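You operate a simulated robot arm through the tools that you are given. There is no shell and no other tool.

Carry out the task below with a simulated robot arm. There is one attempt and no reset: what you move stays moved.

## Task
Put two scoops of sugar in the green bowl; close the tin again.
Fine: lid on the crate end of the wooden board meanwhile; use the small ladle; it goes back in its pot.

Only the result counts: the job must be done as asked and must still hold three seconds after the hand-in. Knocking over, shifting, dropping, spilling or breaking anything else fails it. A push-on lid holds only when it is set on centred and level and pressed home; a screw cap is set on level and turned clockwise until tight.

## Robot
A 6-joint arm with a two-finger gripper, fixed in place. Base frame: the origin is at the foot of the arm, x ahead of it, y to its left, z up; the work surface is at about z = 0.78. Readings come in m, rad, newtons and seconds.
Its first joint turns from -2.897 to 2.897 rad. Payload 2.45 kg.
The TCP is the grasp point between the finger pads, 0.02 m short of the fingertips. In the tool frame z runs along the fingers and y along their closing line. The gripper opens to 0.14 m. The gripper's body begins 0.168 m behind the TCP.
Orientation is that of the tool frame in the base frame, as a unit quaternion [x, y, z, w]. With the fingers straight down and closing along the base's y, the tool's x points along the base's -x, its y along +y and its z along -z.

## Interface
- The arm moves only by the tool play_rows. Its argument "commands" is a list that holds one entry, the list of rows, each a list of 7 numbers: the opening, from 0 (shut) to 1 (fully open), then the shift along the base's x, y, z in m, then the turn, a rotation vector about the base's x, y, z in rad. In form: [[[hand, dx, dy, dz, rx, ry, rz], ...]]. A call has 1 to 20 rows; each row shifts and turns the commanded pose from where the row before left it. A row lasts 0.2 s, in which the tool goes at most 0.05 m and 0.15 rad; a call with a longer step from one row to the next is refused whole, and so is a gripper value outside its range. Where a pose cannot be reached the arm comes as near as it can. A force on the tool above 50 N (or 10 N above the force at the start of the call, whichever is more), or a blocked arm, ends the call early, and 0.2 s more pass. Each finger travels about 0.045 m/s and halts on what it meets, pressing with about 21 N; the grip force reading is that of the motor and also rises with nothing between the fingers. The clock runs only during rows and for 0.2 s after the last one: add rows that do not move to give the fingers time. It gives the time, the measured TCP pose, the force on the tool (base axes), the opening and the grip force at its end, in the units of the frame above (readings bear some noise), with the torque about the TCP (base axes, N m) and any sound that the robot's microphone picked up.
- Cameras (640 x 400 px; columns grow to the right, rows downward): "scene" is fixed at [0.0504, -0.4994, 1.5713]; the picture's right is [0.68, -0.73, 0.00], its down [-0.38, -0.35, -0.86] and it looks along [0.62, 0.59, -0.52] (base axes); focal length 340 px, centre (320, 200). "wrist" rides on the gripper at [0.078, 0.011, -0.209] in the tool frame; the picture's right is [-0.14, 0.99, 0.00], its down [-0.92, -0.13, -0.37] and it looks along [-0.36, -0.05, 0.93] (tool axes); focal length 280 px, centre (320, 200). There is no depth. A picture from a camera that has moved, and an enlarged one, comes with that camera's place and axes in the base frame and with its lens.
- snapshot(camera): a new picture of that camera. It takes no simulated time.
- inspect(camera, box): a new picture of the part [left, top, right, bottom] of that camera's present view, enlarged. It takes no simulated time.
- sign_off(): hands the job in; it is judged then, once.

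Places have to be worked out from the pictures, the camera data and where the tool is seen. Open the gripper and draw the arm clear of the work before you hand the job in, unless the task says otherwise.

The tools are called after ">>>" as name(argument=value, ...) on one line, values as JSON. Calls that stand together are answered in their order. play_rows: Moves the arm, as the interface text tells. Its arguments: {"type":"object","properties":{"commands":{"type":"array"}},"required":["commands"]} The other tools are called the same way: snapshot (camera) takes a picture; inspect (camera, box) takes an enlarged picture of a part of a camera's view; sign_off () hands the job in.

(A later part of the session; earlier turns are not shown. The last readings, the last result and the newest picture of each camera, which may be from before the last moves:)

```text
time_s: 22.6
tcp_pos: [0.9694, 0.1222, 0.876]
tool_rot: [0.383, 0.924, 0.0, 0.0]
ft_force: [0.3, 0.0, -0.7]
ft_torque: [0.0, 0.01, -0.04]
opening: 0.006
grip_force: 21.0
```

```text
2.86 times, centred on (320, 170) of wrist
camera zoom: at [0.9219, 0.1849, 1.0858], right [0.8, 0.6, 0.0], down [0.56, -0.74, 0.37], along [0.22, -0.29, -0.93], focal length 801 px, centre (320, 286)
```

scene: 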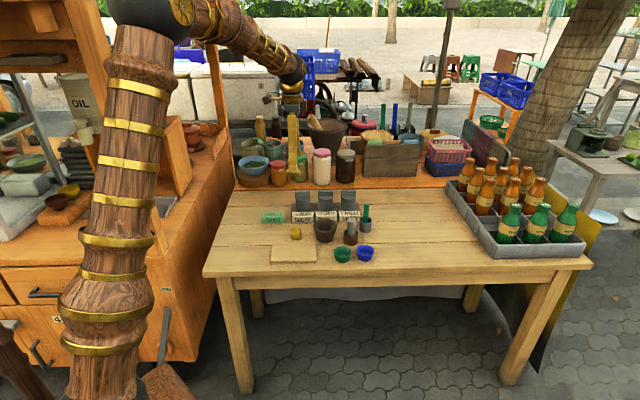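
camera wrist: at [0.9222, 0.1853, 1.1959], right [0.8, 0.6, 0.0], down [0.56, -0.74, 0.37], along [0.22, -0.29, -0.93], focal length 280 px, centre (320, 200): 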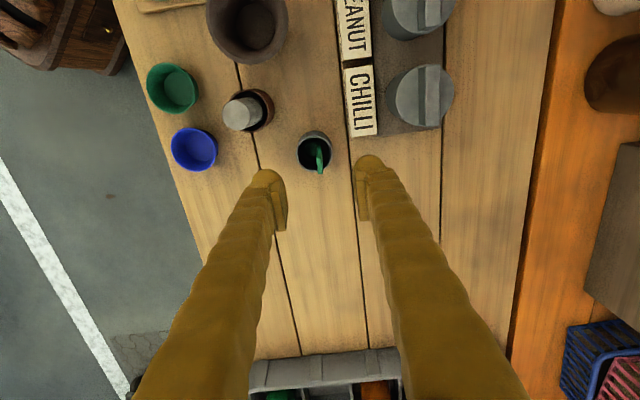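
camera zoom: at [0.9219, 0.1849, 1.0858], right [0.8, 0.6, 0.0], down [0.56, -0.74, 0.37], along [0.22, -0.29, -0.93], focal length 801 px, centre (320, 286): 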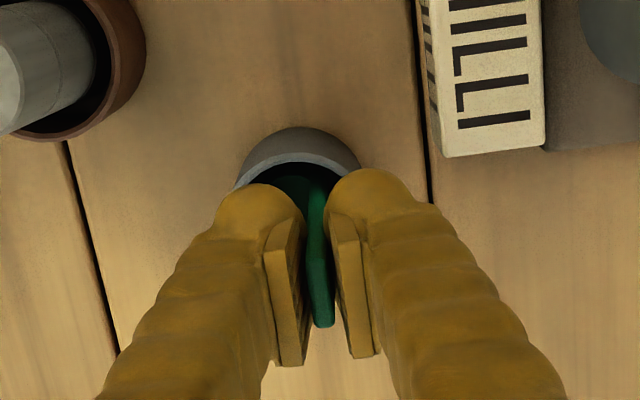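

Gripped (6 mm). I lift straight up and check that only the ladle comes.

>>> play_rows(commands=[[[0, 0, 0, 0.01, 0, 0, 0], [0, 0, 0, 0.015, 0, 0, 0], [0, 0, 0, 0.02, 0, 0, 0], [0, 0, 0, 0.02, 0, 0, 0], [0, 0, 0, 0.03, 0, 0, 0], [0, 0, 0, 0.03, 0, 0, 0], [0, 0, 0, 0.025, 0, 0, 0], [0, 0, 0, 0, 0, 0, 0]]])

>>> snapshot(camera="wrist")

>>> inspect(camera="scene", box=[320, 150, 400, 250])

>>> inspect(camera="wrist", box=[280, 100, 360, 220])

```text
time_s: 24.4
tcp_pos: [0.97, 0.1227, 1.025]
tool_rot: [0.383, 0.924, 0.0, -0.001]
ft_force: [-0.2, 1.3, -0.5]
ft_torque: [0.0, -0.02, 0.01]
opening: 0.0057
grip_force: 21.0
```

```text
taken
camera wrist: at [0.9214, 0.185, 1.2358], right [0.8, 0.6, 0.0], down [0.56, -0.74, 0.37], along [0.22, -0.29, -0.93], focal length 280 px, centre (320, 200)
```

wrist: 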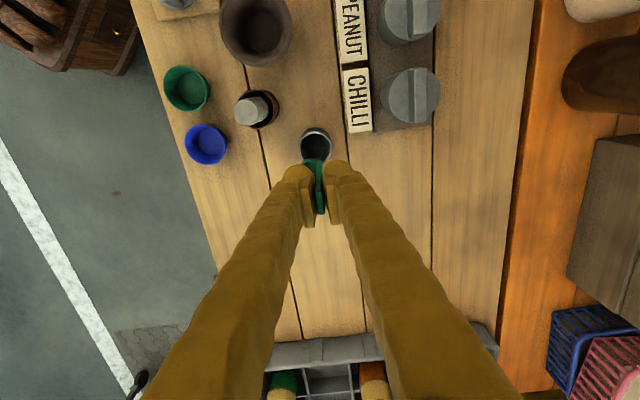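

```text
4.00 times, centred on (360, 200) of scene
camera zoom: at [0.0504, -0.4994, 1.5713], right [0.68, -0.73, 0.0], down [-0.38, -0.35, -0.86], along [0.62, 0.59, -0.52], focal length 1361 px, centre (160, 200)
```

zoom: 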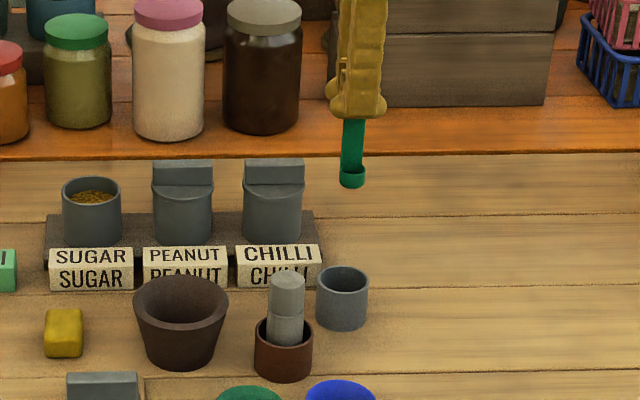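

```text
3.33 times, centred on (320, 160) of wrist
camera zoom: at [0.9214, 0.185, 1.2358], right [0.8, 0.6, 0.0], down [0.56, -0.74, 0.37], along [0.22, -0.29, -0.93], focal length 935 px, centre (320, 333)
```

zoom: 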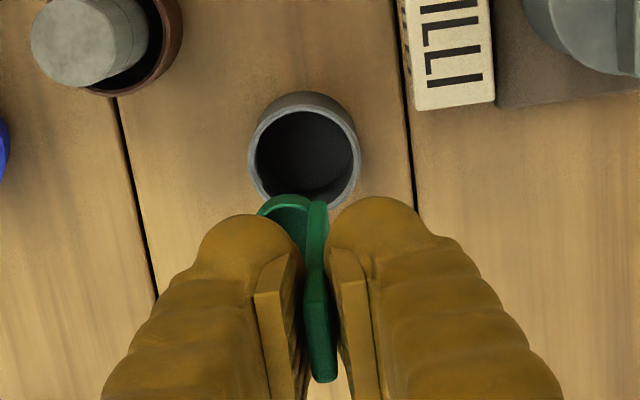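

The ladle is out and the pot stayed. I look closely at the cup in the scene view.

>>> inspect(camera="scene", box=[393, 170, 423, 204])

>>> inspect(camera="scene", box=[395, 165, 425, 205])

```text
11.76 times, centred on (408, 187) of scene
camera zoom: at [0.0504, -0.4994, 1.5713], right [0.68, -0.73, 0.0], down [-0.38, -0.35, -0.86], along [0.62, 0.59, -0.52], focal length 4003 px, centre (-715, 353)
```

zoom: 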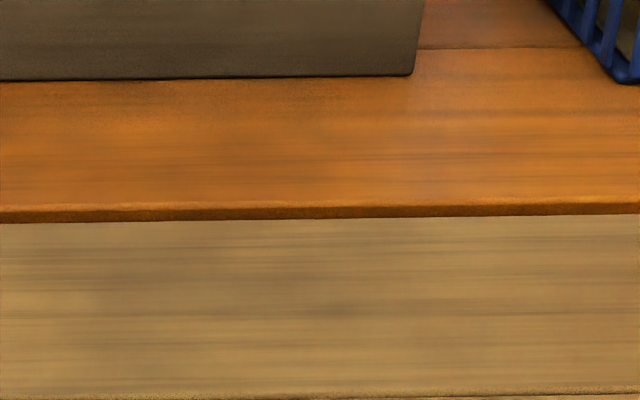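

```text
10.00 times, centred on (410, 185) of scene
camera zoom: at [0.0504, -0.4994, 1.5713], right [0.68, -0.73, 0.0], down [-0.38, -0.35, -0.86], along [0.62, 0.59, -0.52], focal length 3403 px, centre (-580, 350)
```

zoom: 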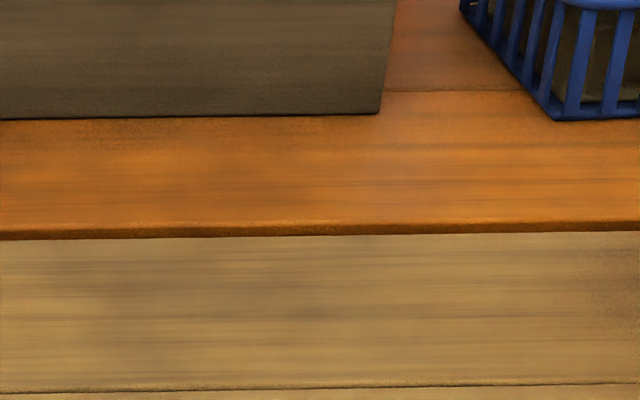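

I aimed the box wrongly; the cup is at about (368, 194) in the scene picture.

>>> inspect(camera="scene", box=[353, 172, 383, 204])

```text
12.50 times, centred on (368, 188) of scene
camera zoom: at [0.0504, -0.4994, 1.5713], right [0.68, -0.73, 0.0], down [-0.38, -0.35, -0.86], along [0.62, 0.59, -0.52], focal length 4253 px, centre (-280, 350)
```

zoom: 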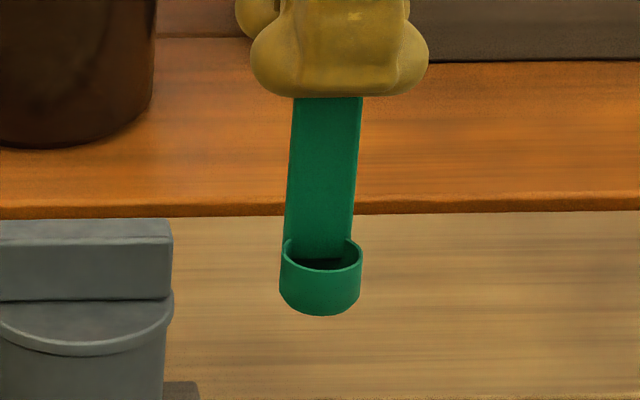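

The cup is about 24 mm wide and 15 mm tall, its floor 90 mm below the TCP, offset ~11 mm toward the front of the handle. Before scooping, I rehearse the pouring tilt high above the bowl with the empty ladle to make sure the arm can do it.

>>> play_rows(commands=[[[0, -0.0371, -0.007, 0, 0, 0, 0], [0, -0.0371, -0.007, 0, 0, 0, 0], [0, -0.0371, -0.007, 0, 0, 0, 0], [0, -0.0371, -0.007, 0, 0, 0, 0], [0, -0.0371, -0.007, 0, 0, 0, 0], [0, 0, 0, 0.02, 0, 0, 0], [0, -0.0081, -0.0081, 0.0027, 0.106, -0.106, 0], [0, -0.0083, -0.0083, 0.0009, 0.106, -0.106, 0], [0, -0.0083, -0.0083, -0.0008, 0.106, -0.106, 0], [0, -0.0081, -0.0081, -0.0026, 0.106, -0.106, 0], [0, -0.0077, -0.0077, -0.0043, 0.106, -0.106, 0], [0, -0.0072, -0.0072, -0.0059, 0.106, -0.106, 0], [0, 0, 0, 0, 0, 0, 0]]])

>>> snapshot(camera="scene")

>>> snapshot(camera="wrist")

```text
time_s: 27.2
tcp_pos: [0.7356, 0.0398, 1.0346]
tool_rot: [0.345, 0.832, 0.402, 0.166]
ft_force: [0.2, -0.9, -0.4]
ft_torque: [-0.06, 0.01, -0.01]
opening: 0.0058
grip_force: 21.4
```

```text
taken
```

scene: 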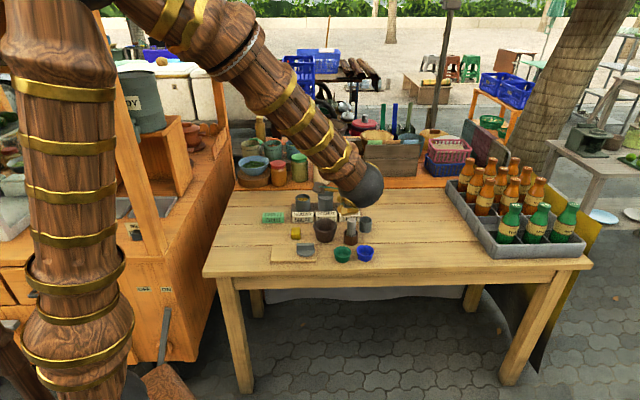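

```text
taken
camera wrist: at [0.5699, -0.0165, 1.1748], right [0.53, 0.34, 0.78], down [0.39, -0.91, 0.13], along [0.75, 0.23, -0.62], focal length 280 px, centre (320, 200)
```

wrist: 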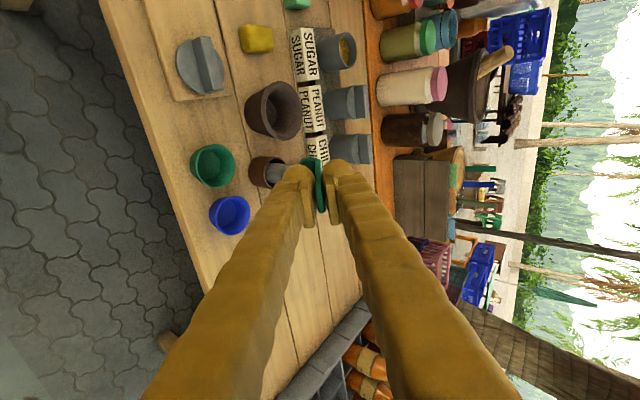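

The first 0.9 rad of tilt tracks exactly. I continue the rehearsal to about 1.95 rad.

>>> play_rows(commands=[[[0, -0.0066, -0.0066, -0.0073, 0.106, -0.106, 0], [0, -0.0057, -0.0057, -0.0086, 0.106, -0.106, 0], [0, -0.0047, -0.0047, -0.0097, 0.106, -0.106, 0], [0, -0.0036, -0.0036, -0.0107, 0.106, -0.106, 0], [0, -0.0025, -0.0025, -0.0112, 0.106, -0.106, 0], [0, -0.0013, -0.0013, -0.0117, 0.106, -0.106, 0], [0, 0, 0, -0.0117, 0.106, -0.106, 0], [0, 0, 0, 0, 0, 0, 0]]])

>>> snapshot(camera="scene")

>>> snapshot(camera="wrist")

```text
time_s: 29.0
tcp_pos: [0.7126, 0.0153, 0.9642]
tool_rot: [0.214, 0.519, 0.765, 0.316]
ft_force: [0.3, -0.4, 0.0]
ft_torque: [-0.03, 0.0, -0.03]
opening: 0.0059
grip_force: 21.3
```

```text
taken
```

scene: 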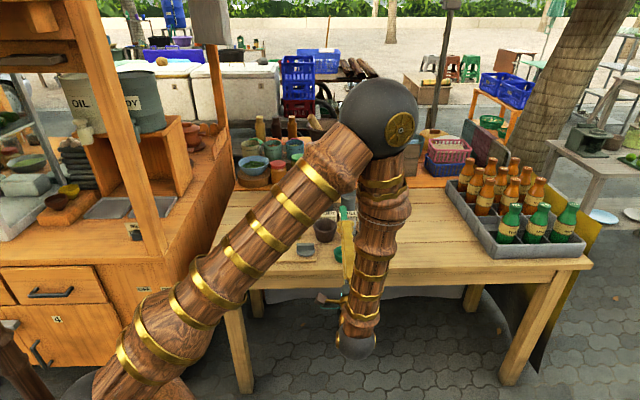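

```text
taken
camera wrist: at [0.5163, -0.07, 0.8988], right [-0.16, -0.36, 0.92], down [0.44, -0.86, -0.26], along [0.88, 0.37, 0.3], focal length 280 px, centre (320, 200)
```

wrist: 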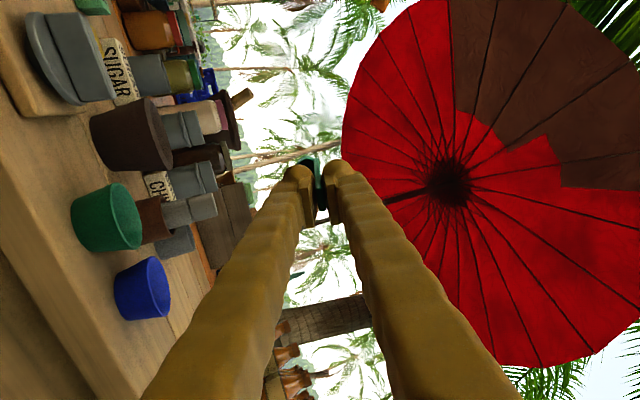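

The full tilt is reachable with nothing near. I reverse it exactly and carry the upright ladle over the open sugar tin.

>>> play_rows(commands=[[[0, 0, 0, 0.0117, -0.106, 0.106, 0], [0, 0.0013, 0.0013, 0.0117, -0.106, 0.106, 0], [0, 0.0025, 0.0025, 0.0112, -0.106, 0.106, 0], [0, 0.0036, 0.0036, 0.0107, -0.106, 0.106, 0], [0, 0.0047, 0.0047, 0.0097, -0.106, 0.106, 0], [0, 0.0057, 0.0057, 0.0086, -0.106, 0.106, 0], [0, 0.0066, 0.0066, 0.0073, -0.106, 0.106, 0], [0, 0.0072, 0.0072, 0.0059, -0.106, 0.106, 0], [0, 0.0077, 0.0077, 0.0043, -0.106, 0.106, 0], [0, 0.0081, 0.0081, 0.0026, -0.106, 0.106, 0], [0, 0.0083, 0.0083, 0.0008, -0.106, 0.106, 0], [0, 0.0083, 0.0083, -0.0009, -0.106, 0.106, 0], [0, 0.0081, 0.0081, -0.0027, -0.106, 0.106, 0], [0, 0.0154, 0.0433, 0, 0, 0, 0], [0, 0.0154, 0.0433, 0, 0, 0, 0], [0, 0.0154, 0.0433, 0, 0, 0, 0], [0, 0.0154, 0.0433, 0, 0, 0, 0], [0, 0.0154, 0.0433, 0, 0, 0, 0], [0, 0.0154, 0.0433, 0, 0, 0, 0], [0, 0.0154, 0.0433, 0, 0, 0, 0]]])

>>> snapshot(camera="wrist")

>>> inspect(camera="scene", box=[270, 150, 350, 250])

```text
time_s: 33.2
tcp_pos: [0.8925, 0.3915, 1.048]
tool_rot: [0.383, 0.924, 0.0, 0.0]
ft_force: [-0.3, -0.8, -0.1]
ft_torque: [0.05, -0.04, -0.02]
opening: 0.006
grip_force: 20.8
```

```text
taken
camera wrist: at [0.8446, 0.4539, 1.2579], right [0.8, 0.6, 0.0], down [0.56, -0.74, 0.37], along [0.22, -0.29, -0.93], focal length 280 px, centre (320, 200)
```

wrist: 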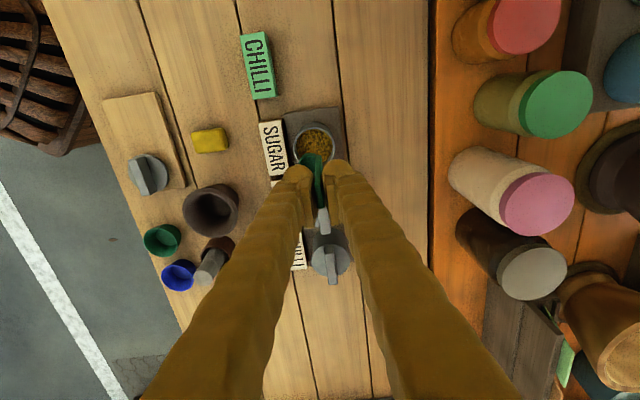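

```text
4.00 times, centred on (310, 200) of scene
camera zoom: at [0.0504, -0.4994, 1.5713], right [0.68, -0.73, 0.0], down [-0.38, -0.35, -0.86], along [0.62, 0.59, -0.52], focal length 1361 px, centre (360, 200)
```

zoom: 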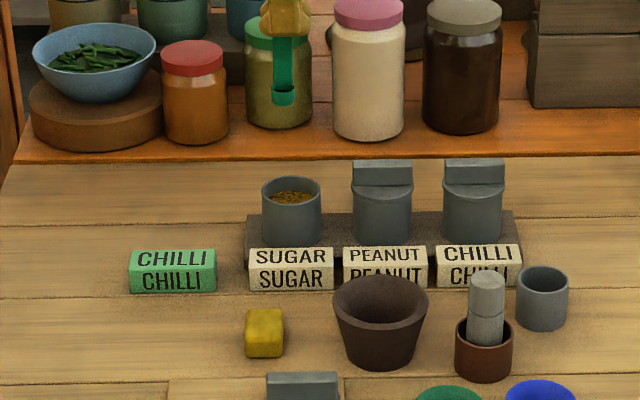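

The cup hangs above the tin. I check the tin opening relative to the tool axis in the wrist view.

>>> inspect(camera="wrist", box=[270, 100, 370, 220])

```text
3.33 times, centred on (320, 160) of wrist
camera zoom: at [0.8446, 0.4539, 1.2579], right [0.8, 0.6, 0.0], down [0.56, -0.74, 0.37], along [0.22, -0.29, -0.93], focal length 935 px, centre (320, 333)
```

zoom: 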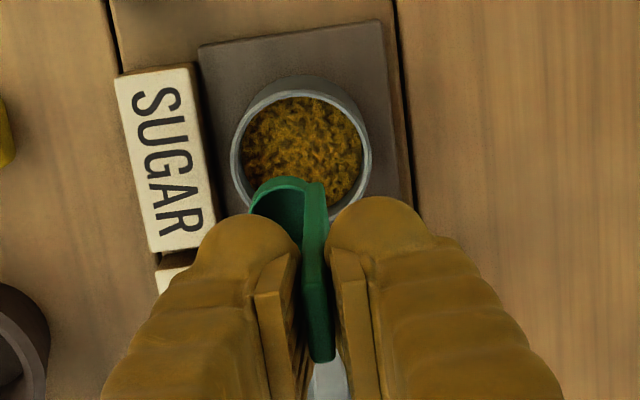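

The cup will enter the tin with more than 1 cm clearance all round. I descend to just above the rim and check again.

>>> play_rows(commands=[[[0, 0, 0, -0.03, 0, 0, 0], [0, 0, 0, -0.03, 0, 0, 0], [0, 0, 0, -0.025, 0, 0, 0], [0, 0, 0, -0.015, 0, 0, 0], [0, 0, 0, 0, 0, 0, 0]]])

>>> inspect(camera="wrist", box=[270, 100, 370, 220])

>>> inspect(camera="scene", box=[285, 170, 335, 230])

```text
time_s: 34.4
tcp_pos: [0.8912, 0.3907, 0.9461]
tool_rot: [0.383, 0.924, -0.001, 0.0]
ft_force: [-0.6, 0.4, -0.7]
ft_torque: [-0.01, 0.0, -0.05]
opening: 0.0063
grip_force: 20.8
```

```text
3.33 times, centred on (320, 160) of wrist
camera zoom: at [0.844, 0.4535, 1.1556], right [0.8, 0.6, 0.0], down [0.56, -0.74, 0.37], along [0.22, -0.29, -0.93], focal length 935 px, centre (320, 333)
```

zoom: 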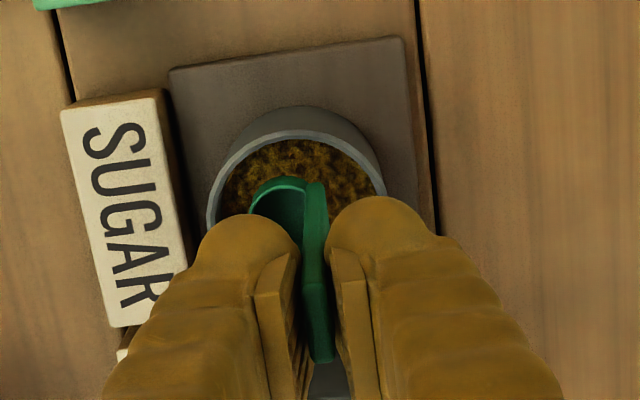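

```text
6.67 times, centred on (310, 200) of scene
camera zoom: at [0.0504, -0.4994, 1.5713], right [0.68, -0.73, 0.0], down [-0.38, -0.35, -0.86], along [0.62, 0.59, -0.52], focal length 2268 px, centre (387, 200)
```

zoom: 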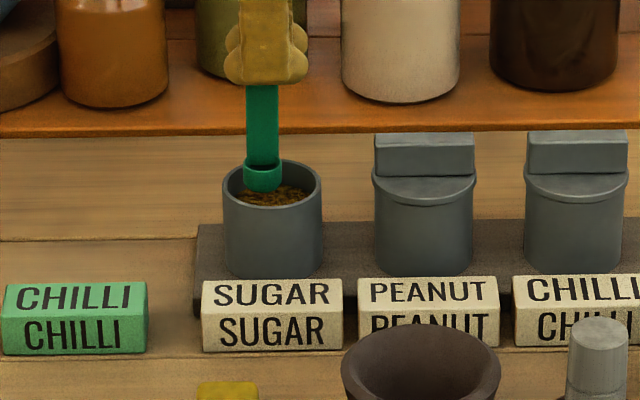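

The cup is about 5 mm left of the tin centre. I shift 3 mm along the row and dip slowly until the cup mouth is just under the sugar surface (TCP z ≈ 0.897).

>>> play_rows(commands=[[[0, 0.0025, -0.0025, 0, 0, 0, 0], [0, 0, 0, -0.012, 0, 0, 0], [0, 0, 0, -0.012, 0, 0, 0], [0, 0, 0, -0.01, 0, 0, 0], [0, 0, 0, -0.008, 0, 0, 0], [0, 0, 0, 0, 0, 0, 0]]])

>>> inspect(camera="scene", box=[290, 180, 325, 220])

>>> inspect(camera="wrist", box=[270, 100, 370, 220])

```text
time_s: 35.8
tcp_pos: [0.894, 0.3892, 0.9043]
tool_rot: [0.382, 0.924, 0.0, 0.0]
ft_force: [0.3, 2.6, 17.9]
ft_torque: [0.01, -0.03, -0.02]
opening: 0.0061
grip_force: 20.5
```

```text
10.00 times, centred on (308, 200) of scene
camera zoom: at [0.0504, -0.4994, 1.5713], right [0.68, -0.73, 0.0], down [-0.38, -0.35, -0.86], along [0.62, 0.59, -0.52], focal length 3403 px, centre (445, 200)
```

zoom: 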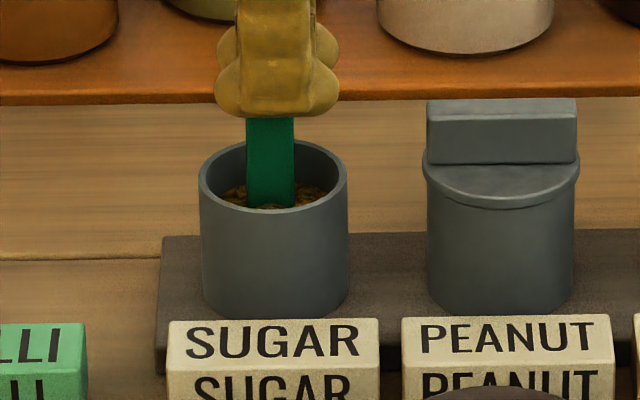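

```text
3.33 times, centred on (320, 160) of wrist
camera zoom: at [0.8465, 0.4505, 1.1143], right [0.8, 0.6, 0.0], down [0.56, -0.74, 0.37], along [0.22, -0.29, -0.93], focal length 935 px, centre (320, 333)
```

zoom: 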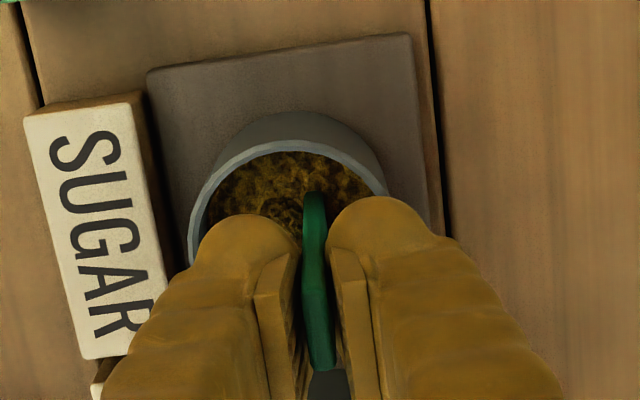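

There is 18 N of resistance as the cup is under the surface. I look closely at the cup area before going on.

>>> inspect(camera="wrist", box=[290, 135, 340, 185])

>>> inspect(camera="scene", box=[298, 188, 318, 212])

```text
8.00 times, centred on (315, 160) of wrist
camera zoom: at [0.8465, 0.4505, 1.1143], right [0.8, 0.6, 0.0], down [0.56, -0.74, 0.37], along [0.22, -0.29, -0.93], focal length 2243 px, centre (360, 520)
```

zoom: 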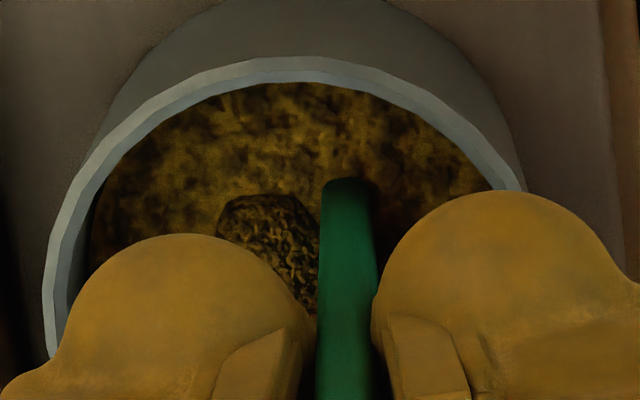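

```text
16.00 times, centred on (308, 200) of scene
camera zoom: at [0.0504, -0.4994, 1.5713], right [0.68, -0.73, 0.0], down [-0.38, -0.35, -0.86], along [0.62, 0.59, -0.52], focal length 5444 px, centre (512, 200)
```

zoom: 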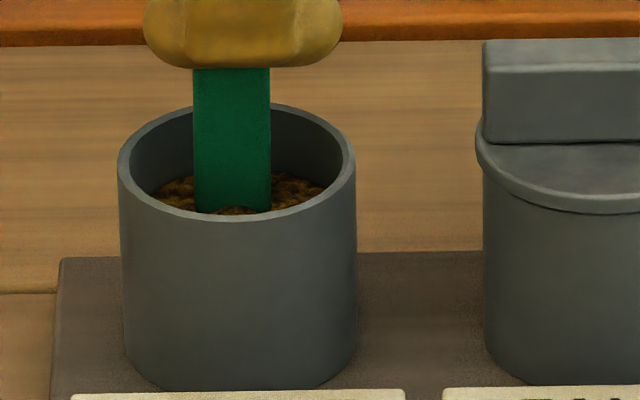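

The cup shows its own fill of sugar now. I lift slowly and straight up.

>>> play_rows(commands=[[[0, 0, 0, 0.004, 0, 0, 0], [0, 0, 0, 0.006, 0, 0, 0], [0, 0, 0, 0.01, 0, 0, 0], [0, 0, 0, 0.012, 0, 0, 0], [0, 0, 0, 0.012, 0, 0, 0], [0, 0, 0, 0.012, 0, 0, 0], [0, 0, 0, 0.012, 0, 0, 0], [0, 0, 0, 0, 0, 0, 0]]])

>>> inspect(camera="wrist", box=[280, 125, 350, 195])

>>> inspect(camera="scene", box=[290, 165, 325, 205])

```text
time_s: 37.6
tcp_pos: [0.8942, 0.3879, 0.9731]
tool_rot: [0.382, 0.924, 0.0, -0.001]
ft_force: [-0.4, 0.2, -0.3]
ft_torque: [0.0, 0.02, -0.03]
opening: 0.0058
grip_force: 20.7
```

```text
5.71 times, centred on (315, 160) of wrist
camera zoom: at [0.8463, 0.4506, 1.182], right [0.8, 0.6, 0.0], down [0.56, -0.74, 0.37], along [0.22, -0.29, -0.93], focal length 1602 px, centre (349, 429)
```

zoom: 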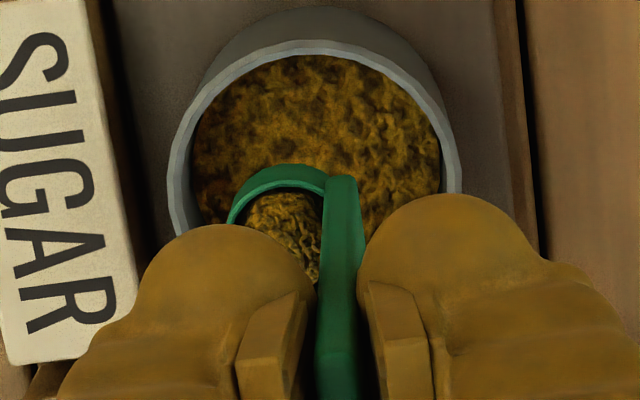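

```text
10.00 times, centred on (308, 185) of scene
camera zoom: at [0.0504, -0.4994, 1.5713], right [0.68, -0.73, 0.0], down [-0.38, -0.35, -0.86], along [0.62, 0.59, -0.52], focal length 3403 px, centre (445, 350)
```

zoom: 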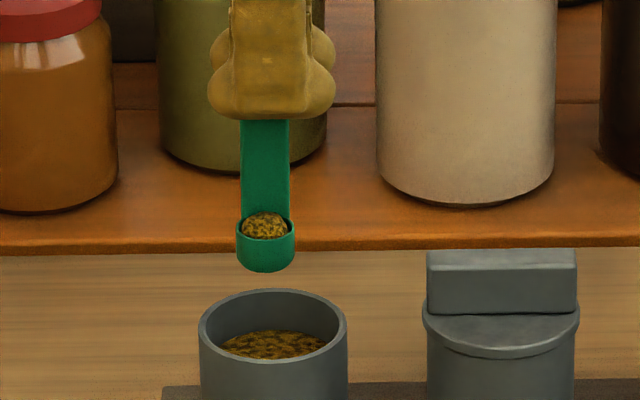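

The scoop is full. I raise it and carry it level and smoothly to above the green bowl.

>>> play_rows(commands=[[[0, 0, 0, 0.015, 0, 0, 0], [0, 0, 0, 0.025, 0, 0, 0], [0, 0, 0, 0.02, 0, 0, 0], [0, -0.005, -0.014, 0, 0, 0, 0], [0, -0.0095, -0.0265, 0, 0, 0, 0], [0, -0.0115, -0.0322, 0, 0, 0, 0], [0, -0.0115, -0.0322, 0, 0, 0, 0], [0, -0.0115, -0.0322, 0, 0, 0, 0], [0, -0.0115, -0.0322, 0, 0, 0, 0], [0, -0.0115, -0.0322, 0, 0, 0, 0], [0, -0.0115, -0.0322, 0, 0, 0, 0], [0, -0.0115, -0.0322, 0, 0, 0, 0], [0, -0.0085, -0.0215, 0, 0, 0, 0], [0, -0.0042, -0.0102, 0, 0, 0, 0], [0, 0, 0, 0, 0, 0, 0]]])

>>> snapshot(camera="wrist")

>>> inspect(camera="scene", box=[300, 190, 400, 270])

```text
time_s: 40.8
tcp_pos: [0.7872, 0.089, 1.0309]
tool_rot: [0.383, 0.924, -0.001, -0.001]
ft_force: [0.6, 0.1, 0.4]
ft_torque: [0.01, -0.02, 0.01]
opening: 0.0059
grip_force: 21.1
```

```text
taken
camera wrist: at [0.7386, 0.1527, 1.2418], right [0.8, 0.6, 0.0], down [0.56, -0.74, 0.37], along [0.22, -0.29, -0.93], focal length 280 px, centre (320, 200)
```

wrist: 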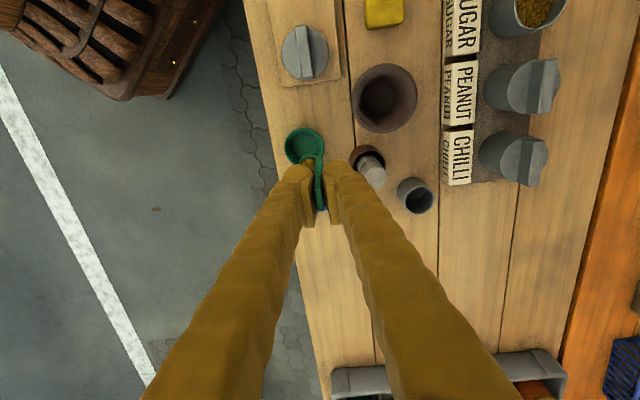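

```text
5.00 times, centred on (350, 230) of scene
camera zoom: at [0.0504, -0.4994, 1.5713], right [0.68, -0.73, 0.0], down [-0.38, -0.35, -0.86], along [0.62, 0.59, -0.52], focal length 1701 px, centre (170, 50)
```

zoom: 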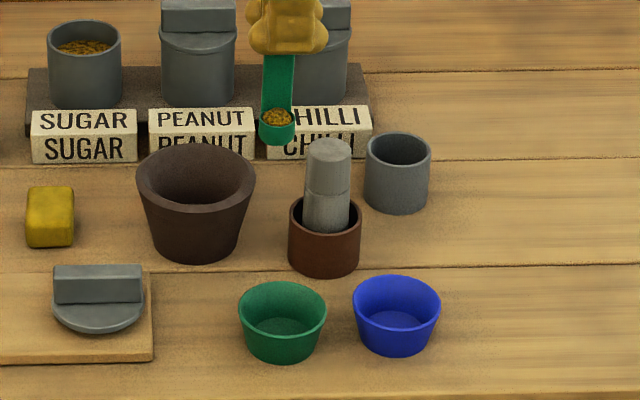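

The load is intact. I zoom in to verify the cup's position relative to the bowl before lowering.

>>> inspect(camera="scene", box=[322, 190, 362, 230])

>>> inspect(camera="wrist", box=[275, 115, 345, 215])

>>> inspect(camera="scene", box=[322, 235, 382, 270])

```text
10.00 times, centred on (342, 210) of scene
camera zoom: at [0.0504, -0.4994, 1.5713], right [0.68, -0.73, 0.0], down [-0.38, -0.35, -0.86], along [0.62, 0.59, -0.52], focal length 3403 px, centre (100, 100)
```

zoom: 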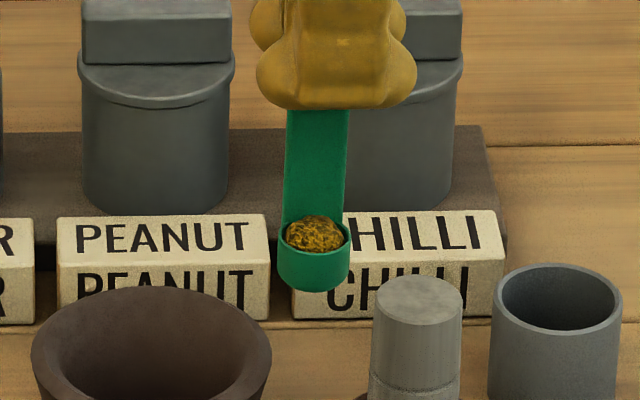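

```text
4.00 times, centred on (310, 165) of wrist
camera zoom: at [0.7386, 0.1527, 1.2418], right [0.8, 0.6, 0.0], down [0.56, -0.74, 0.37], along [0.22, -0.29, -0.93], focal length 1122 px, centre (360, 340)
```

zoom: 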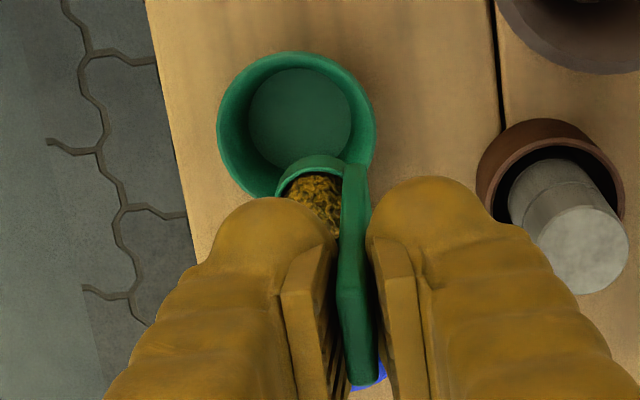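

```text
10.67 times, centred on (352, 252) of scene
camera zoom: at [0.0504, -0.4994, 1.5713], right [0.68, -0.73, 0.0], down [-0.38, -0.35, -0.86], along [0.62, 0.59, -0.52], focal length 3630 px, centre (-21, -360)
```

zoom: 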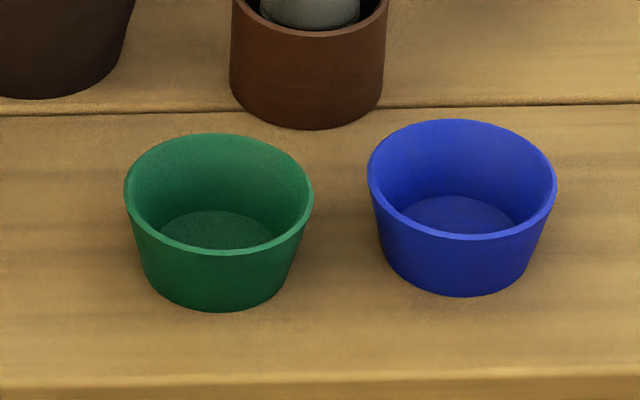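

The handle looks shifted a little within the pads compared with the grasp. I check the grip region in the wrist view.

>>> inspect(camera="wrist", box=[280, 150, 360, 240])

```text
4.44 times, centred on (320, 195) of wrist
camera zoom: at [0.7386, 0.1527, 1.2418], right [0.8, 0.6, 0.0], down [0.56, -0.74, 0.37], along [0.22, -0.29, -0.93], focal length 1246 px, centre (320, 222)
```

zoom: 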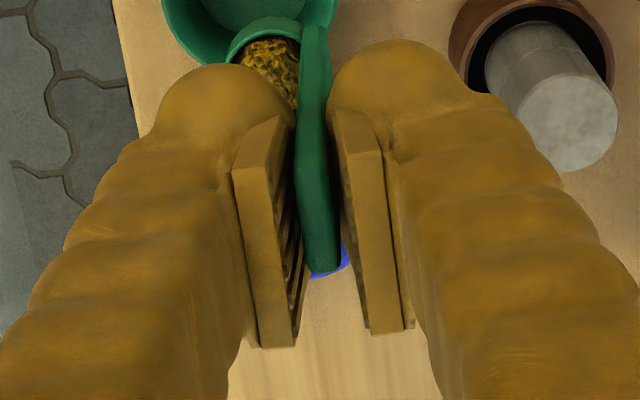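

The ladle has crept about 4–5 mm sideways and 4 mm up in the pads, so I compensate: shift +6.5 mm along the row so the cup's lip is over the bowl centre, then lower to just above the bowl rim.

>>> play_rows(commands=[[[0, 0.0045, -0.0047, -0.01, 0, 0, 0], [0, 0, 0, -0.025, 0, 0, 0], [0, 0, 0, -0.03, 0, 0, 0], [0, 0, 0, -0.025, 0, 0, 0], [0, 0, 0, -0.016, 0, 0, 0], [0, 0, 0, -0.008, 0, 0, 0], [0, 0, 0, 0, 0, 0, 0]]])

>>> inspect(camera="scene", box=[315, 210, 385, 270])

>>> inspect(camera="wrist", box=[260, 100, 380, 220])

```text
time_s: 42.4
tcp_pos: [0.7921, 0.0852, 0.9183]
tool_rot: [0.382, 0.924, -0.001, 0.0]
ft_force: [-0.2, 0.9, -0.4]
ft_torque: [-0.01, 0.0, 0.0]
opening: 0.0059
grip_force: 21.2
```

```text
6.67 times, centred on (350, 240) of scene
camera zoom: at [0.0504, -0.4994, 1.5713], right [0.68, -0.73, 0.0], down [-0.38, -0.35, -0.86], along [0.62, 0.59, -0.52], focal length 2268 px, centre (120, -67)
```

zoom: 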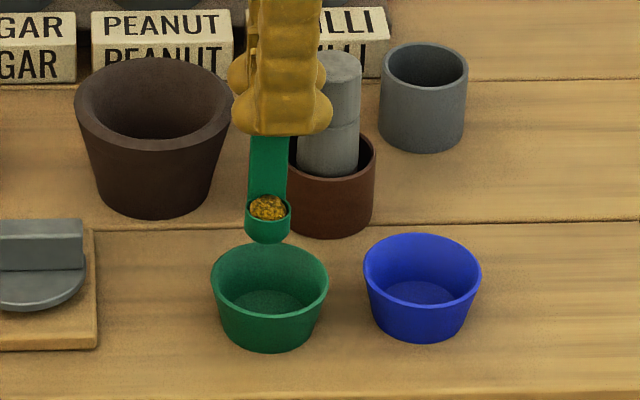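

```text
3.33 times, centred on (320, 160) of wrist
camera zoom: at [0.7435, 0.1486, 1.1273], right [0.8, 0.6, 0.0], down [0.56, -0.74, 0.37], along [0.22, -0.29, -0.93], focal length 935 px, centre (320, 333)
```

zoom: 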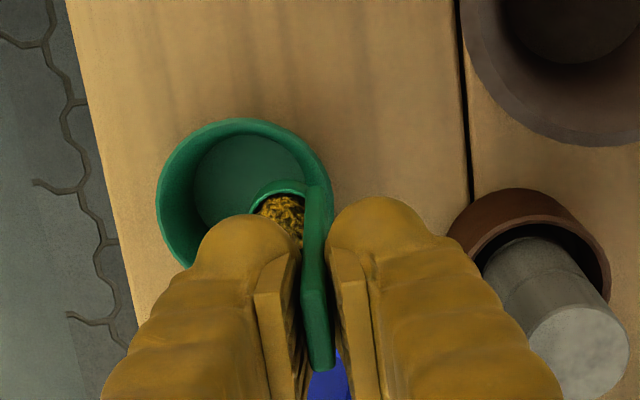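

The cup is aligned over the bowl with its lip at the centre. I start the tilt about the lip.

>>> play_rows(commands=[[[0, -0.0081, -0.0081, 0.0027, 0.106, -0.106, 0], [0, -0.0083, -0.0083, 0.0009, 0.106, -0.106, 0], [0, -0.0083, -0.0083, -0.0008, 0.106, -0.106, 0], [0, -0.0081, -0.0081, -0.0026, 0.106, -0.106, 0], [0, 0, 0, 0, 0, 0, 0]]])

>>> inspect(camera="scene", box=[300, 180, 400, 270])

>>> snapshot(camera="wrist")

```text
time_s: 43.6
tcp_pos: [0.7587, 0.0528, 0.9171]
tool_rot: [0.367, 0.882, 0.273, 0.114]
ft_force: [-0.6, -0.2, 0.2]
ft_torque: [0.0, 0.0, 0.01]
opening: 0.006
grip_force: 20.7
```

```text
4.44 times, centred on (350, 225) of scene
camera zoom: at [0.0504, -0.4994, 1.5713], right [0.68, -0.73, 0.0], down [-0.38, -0.35, -0.86], along [0.62, 0.59, -0.52], focal length 1512 px, centre (187, 89)
```

zoom: 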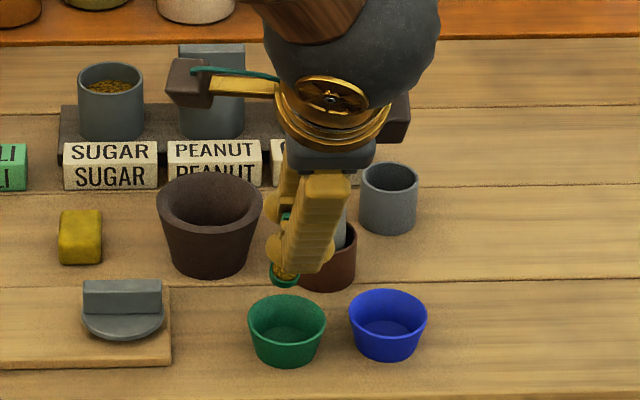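

```text
taken
camera wrist: at [0.6259, 0.0303, 1.0975], right [0.68, 0.48, 0.56], down [0.43, -0.87, 0.23], along [0.6, 0.08, -0.8], focal length 280 px, centre (320, 200)
```

wrist: 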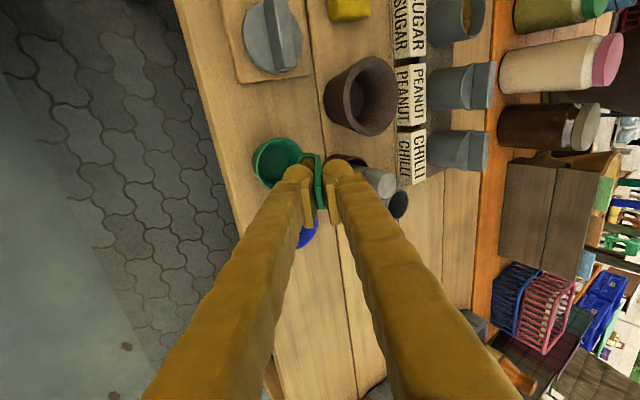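

The lip sits where planned, still over the bowl. I continue the tilt to pour.

>>> play_rows(commands=[[[0, -0.0077, -0.0077, -0.0043, 0.106, -0.106, 0], [0, -0.0072, -0.0072, -0.0059, 0.106, -0.106, 0], [0, -0.0066, -0.0066, -0.0073, 0.106, -0.106, 0], [0, -0.0057, -0.0057, -0.0086, 0.106, -0.106, 0], [0, -0.0047, -0.0047, -0.0097, 0.106, -0.106, 0], [0, -0.0036, -0.0036, -0.0107, 0.106, -0.106, 0], [0, 0, 0, 0, 0, 0, 0], [0, 0, 0, 0, 0, 0, 0]]])

>>> snapshot(camera="scene")

>>> snapshot(camera="wrist")

>>> inspect(camera="scene", box=[310, 220, 380, 280])

```text
time_s: 45.4
tcp_pos: [0.7235, 0.0173, 0.8714]
tool_rot: [0.28, 0.676, 0.629, 0.261]
ft_force: [0.6, -0.3, -0.7]
ft_torque: [-0.01, -0.01, 0.0]
opening: 0.0062
grip_force: 20.9
```

```text
taken
```

scene: 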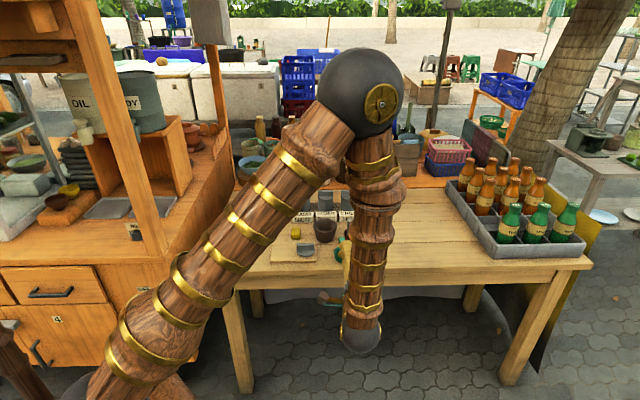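

```text
taken
camera wrist: at [0.5207, -0.0751, 0.8988], right [0.15, -0.05, 0.99], down [0.38, -0.92, -0.1], along [0.91, 0.39, -0.12], focal length 280 px, centre (320, 200)
```

wrist: 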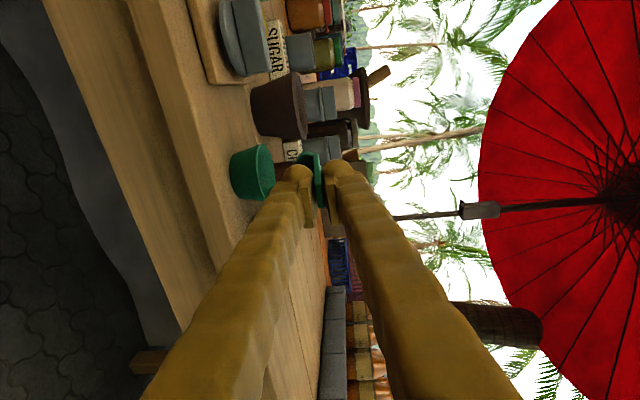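

```text
6.67 times, centred on (345, 250) of scene
camera zoom: at [0.0504, -0.4994, 1.5713], right [0.68, -0.73, 0.0], down [-0.38, -0.35, -0.86], along [0.62, 0.59, -0.52], focal length 2268 px, centre (153, -133)
```

zoom: 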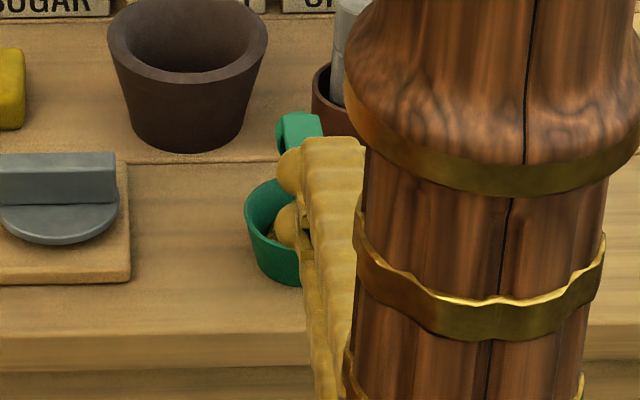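

The arm hides the bowl from the scene camera here; I look at the cup and bowl in the wrist view.

>>> inspect(camera="wrist", box=[210, 120, 350, 230])

```text
3.64 times, centred on (280, 175) of wrist
camera zoom: at [0.5207, -0.0751, 0.8988], right [0.15, -0.05, 0.99], down [0.38, -0.92, -0.1], along [0.91, 0.39, -0.12], focal length 1020 px, centre (466, 291)
```

zoom: 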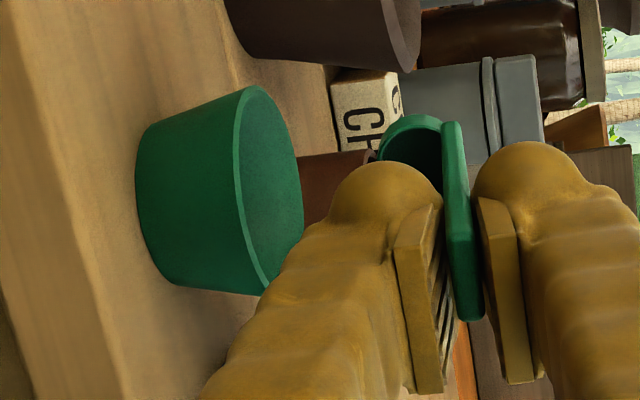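

The cup interior looks empty, pointing into the bowl's space. I tilt a further 0.3 rad to empty it fully, pause, then check.

>>> play_rows(commands=[[[0, -0.0025, -0.0025, -0.0112, 0.106, -0.106, 0], [0, -0.0013, -0.0013, -0.0117, 0.106, -0.106, 0], [0, 0, 0, 0, 0, 0, 0], [0, 0, 0, 0, 0, 0, 0], [0, 0, 0, 0, 0, 0, 0]]])

>>> inspect(camera="wrist", box=[210, 120, 350, 230])

>>> inspect(camera="scene", box=[310, 220, 380, 280])

```text
time_s: 46.6
tcp_pos: [0.7192, 0.0134, 0.8484]
tool_rot: [0.239, 0.575, 0.723, 0.299]
ft_force: [0.1, -0.7, -0.3]
ft_torque: [-0.02, -0.01, 0.04]
opening: 0.0058
grip_force: 21.0
```

```text
3.64 times, centred on (280, 175) of wrist
camera zoom: at [0.518, -0.0776, 0.8134], right [-0.06, -0.26, 0.96], down [0.42, -0.88, -0.21], along [0.91, 0.39, 0.16], focal length 1020 px, centre (466, 291)
```

zoom: 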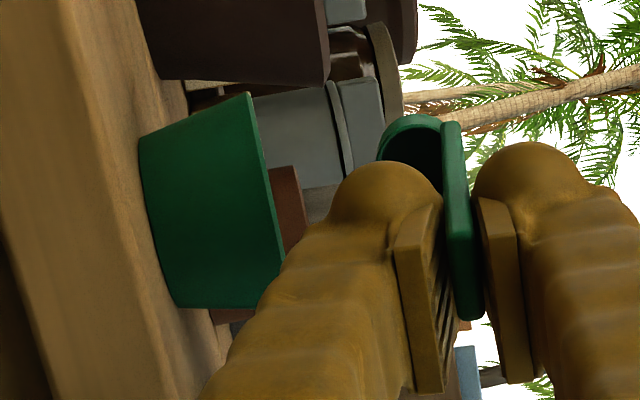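

```text
6.67 times, centred on (345, 250) of scene
camera zoom: at [0.0504, -0.4994, 1.5713], right [0.68, -0.73, 0.0], down [-0.38, -0.35, -0.86], along [0.62, 0.59, -0.52], focal length 2268 px, centre (153, -133)
```

zoom: 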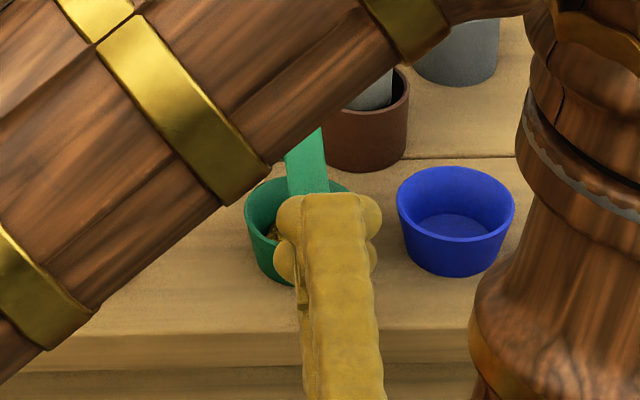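

Sugar is visible in the green bowl. The arm's posture changed, so I look at the whole scene before reversing.

>>> snapshot(camera="scene")

```text
taken
```

scene: 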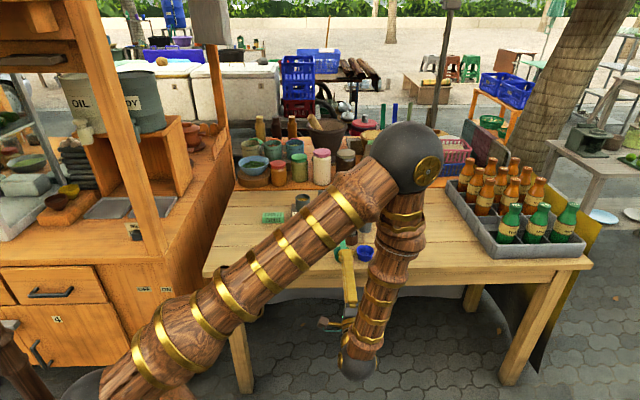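

All clear. I reverse the tilt exactly, back upright above the bowl, then rise.

>>> play_rows(commands=[[[0, 0.0013, 0.0013, 0.0117, -0.106, 0.106, 0], [0, 0.0025, 0.0025, 0.0112, -0.106, 0.106, 0], [0, 0.0036, 0.0036, 0.0107, -0.106, 0.106, 0], [0, 0.0047, 0.0047, 0.0097, -0.106, 0.106, 0], [0, 0.0057, 0.0057, 0.0086, -0.106, 0.106, 0], [0, 0.0066, 0.0066, 0.0073, -0.106, 0.106, 0], [0, 0.0072, 0.0072, 0.0059, -0.106, 0.106, 0], [0, 0.0077, 0.0077, 0.0043, -0.106, 0.106, 0], [0, 0.0081, 0.0081, 0.0026, -0.106, 0.106, 0], [0, 0.0083, 0.0083, 0.0008, -0.106, 0.106, 0], [0, 0.0083, 0.0083, -0.0009, -0.106, 0.106, 0], [0, 0.0081, 0.0081, -0.0027, -0.106, 0.106, 0], [0, 0, 0, 0.02, 0, 0, 0], [0, 0, 0, 0.04, 0, 0, 0], [0, 0, 0, 0.04, 0, 0, 0], [0, 0, 0, 0.02, 0, 0, 0], [0, 0, 0, 0, 0, 0, 0]]])

>>> inspect(camera="scene", box=[310, 190, 390, 270])

>>> inspect(camera="wrist", box=[260, 100, 380, 240])

```text
time_s: 50.2
tcp_pos: [0.7917, 0.0852, 1.0368]
tool_rot: [0.383, 0.924, 0.0, 0.0]
ft_force: [0.5, 0.4, -0.9]
ft_torque: [0.01, 0.01, -0.02]
opening: 0.0061
grip_force: 20.9
```

```text
5.00 times, centred on (350, 230) of scene
camera zoom: at [0.0504, -0.4994, 1.5713], right [0.68, -0.73, 0.0], down [-0.38, -0.35, -0.86], along [0.62, 0.59, -0.52], focal length 1701 px, centre (170, 50)
```

zoom: 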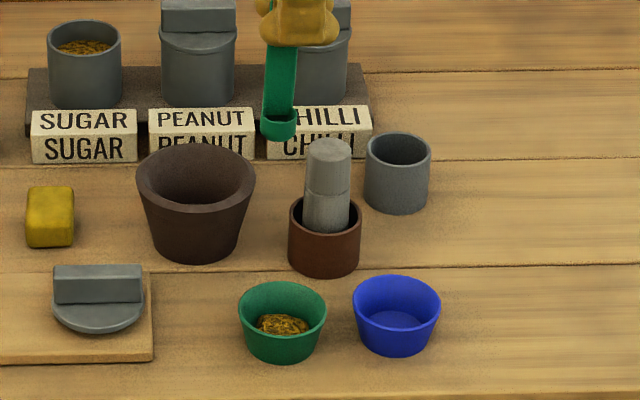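

```text
2.86 times, centred on (320, 170) of wrist
camera zoom: at [0.7435, 0.1481, 1.2475], right [0.8, 0.6, 0.0], down [0.56, -0.74, 0.37], along [0.22, -0.29, -0.93], focal length 801 px, centre (320, 286)
```

zoom: 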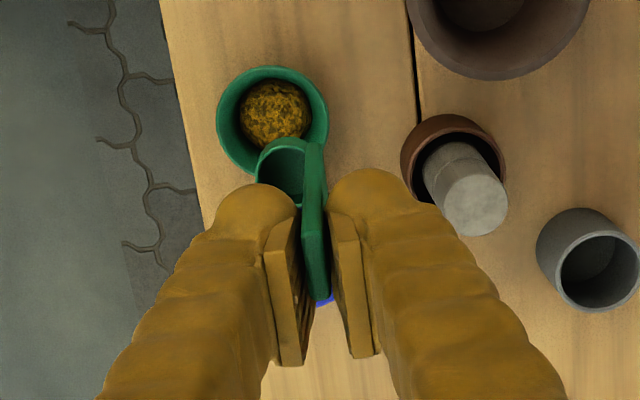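

First scoop is in the green bowl with no spill. But the ladle keeps creeping sideways in the pads with each tilt; I measure it closely.

>>> inspect(camera="scene", box=[326, 180, 360, 222])

>>> inspect(camera="wrist", box=[285, 140, 355, 240])

```text
9.52 times, centred on (343, 201) of scene
camera zoom: at [0.0504, -0.4994, 1.5713], right [0.68, -0.73, 0.0], down [-0.38, -0.35, -0.86], along [0.62, 0.59, -0.52], focal length 3241 px, centre (101, 190)
```

zoom: 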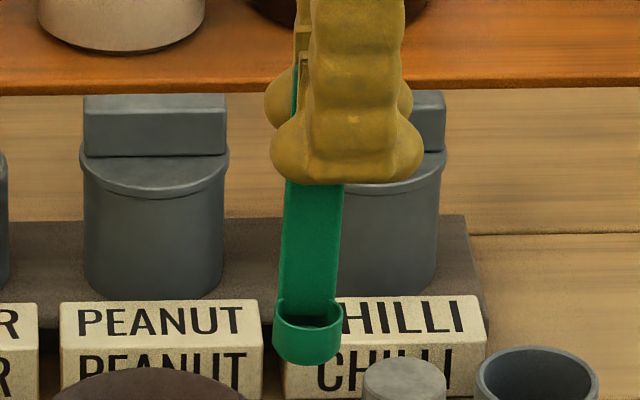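

```text
4.00 times, centred on (320, 190) of wrist
camera zoom: at [0.7435, 0.1481, 1.2475], right [0.8, 0.6, 0.0], down [0.56, -0.74, 0.37], along [0.22, -0.29, -0.93], focal length 1122 px, centre (320, 240)
```

zoom: 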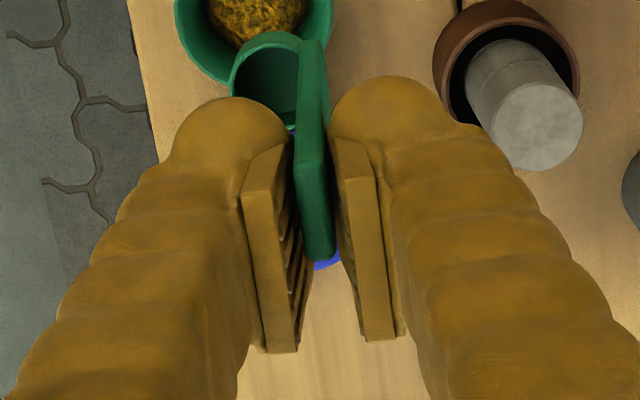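

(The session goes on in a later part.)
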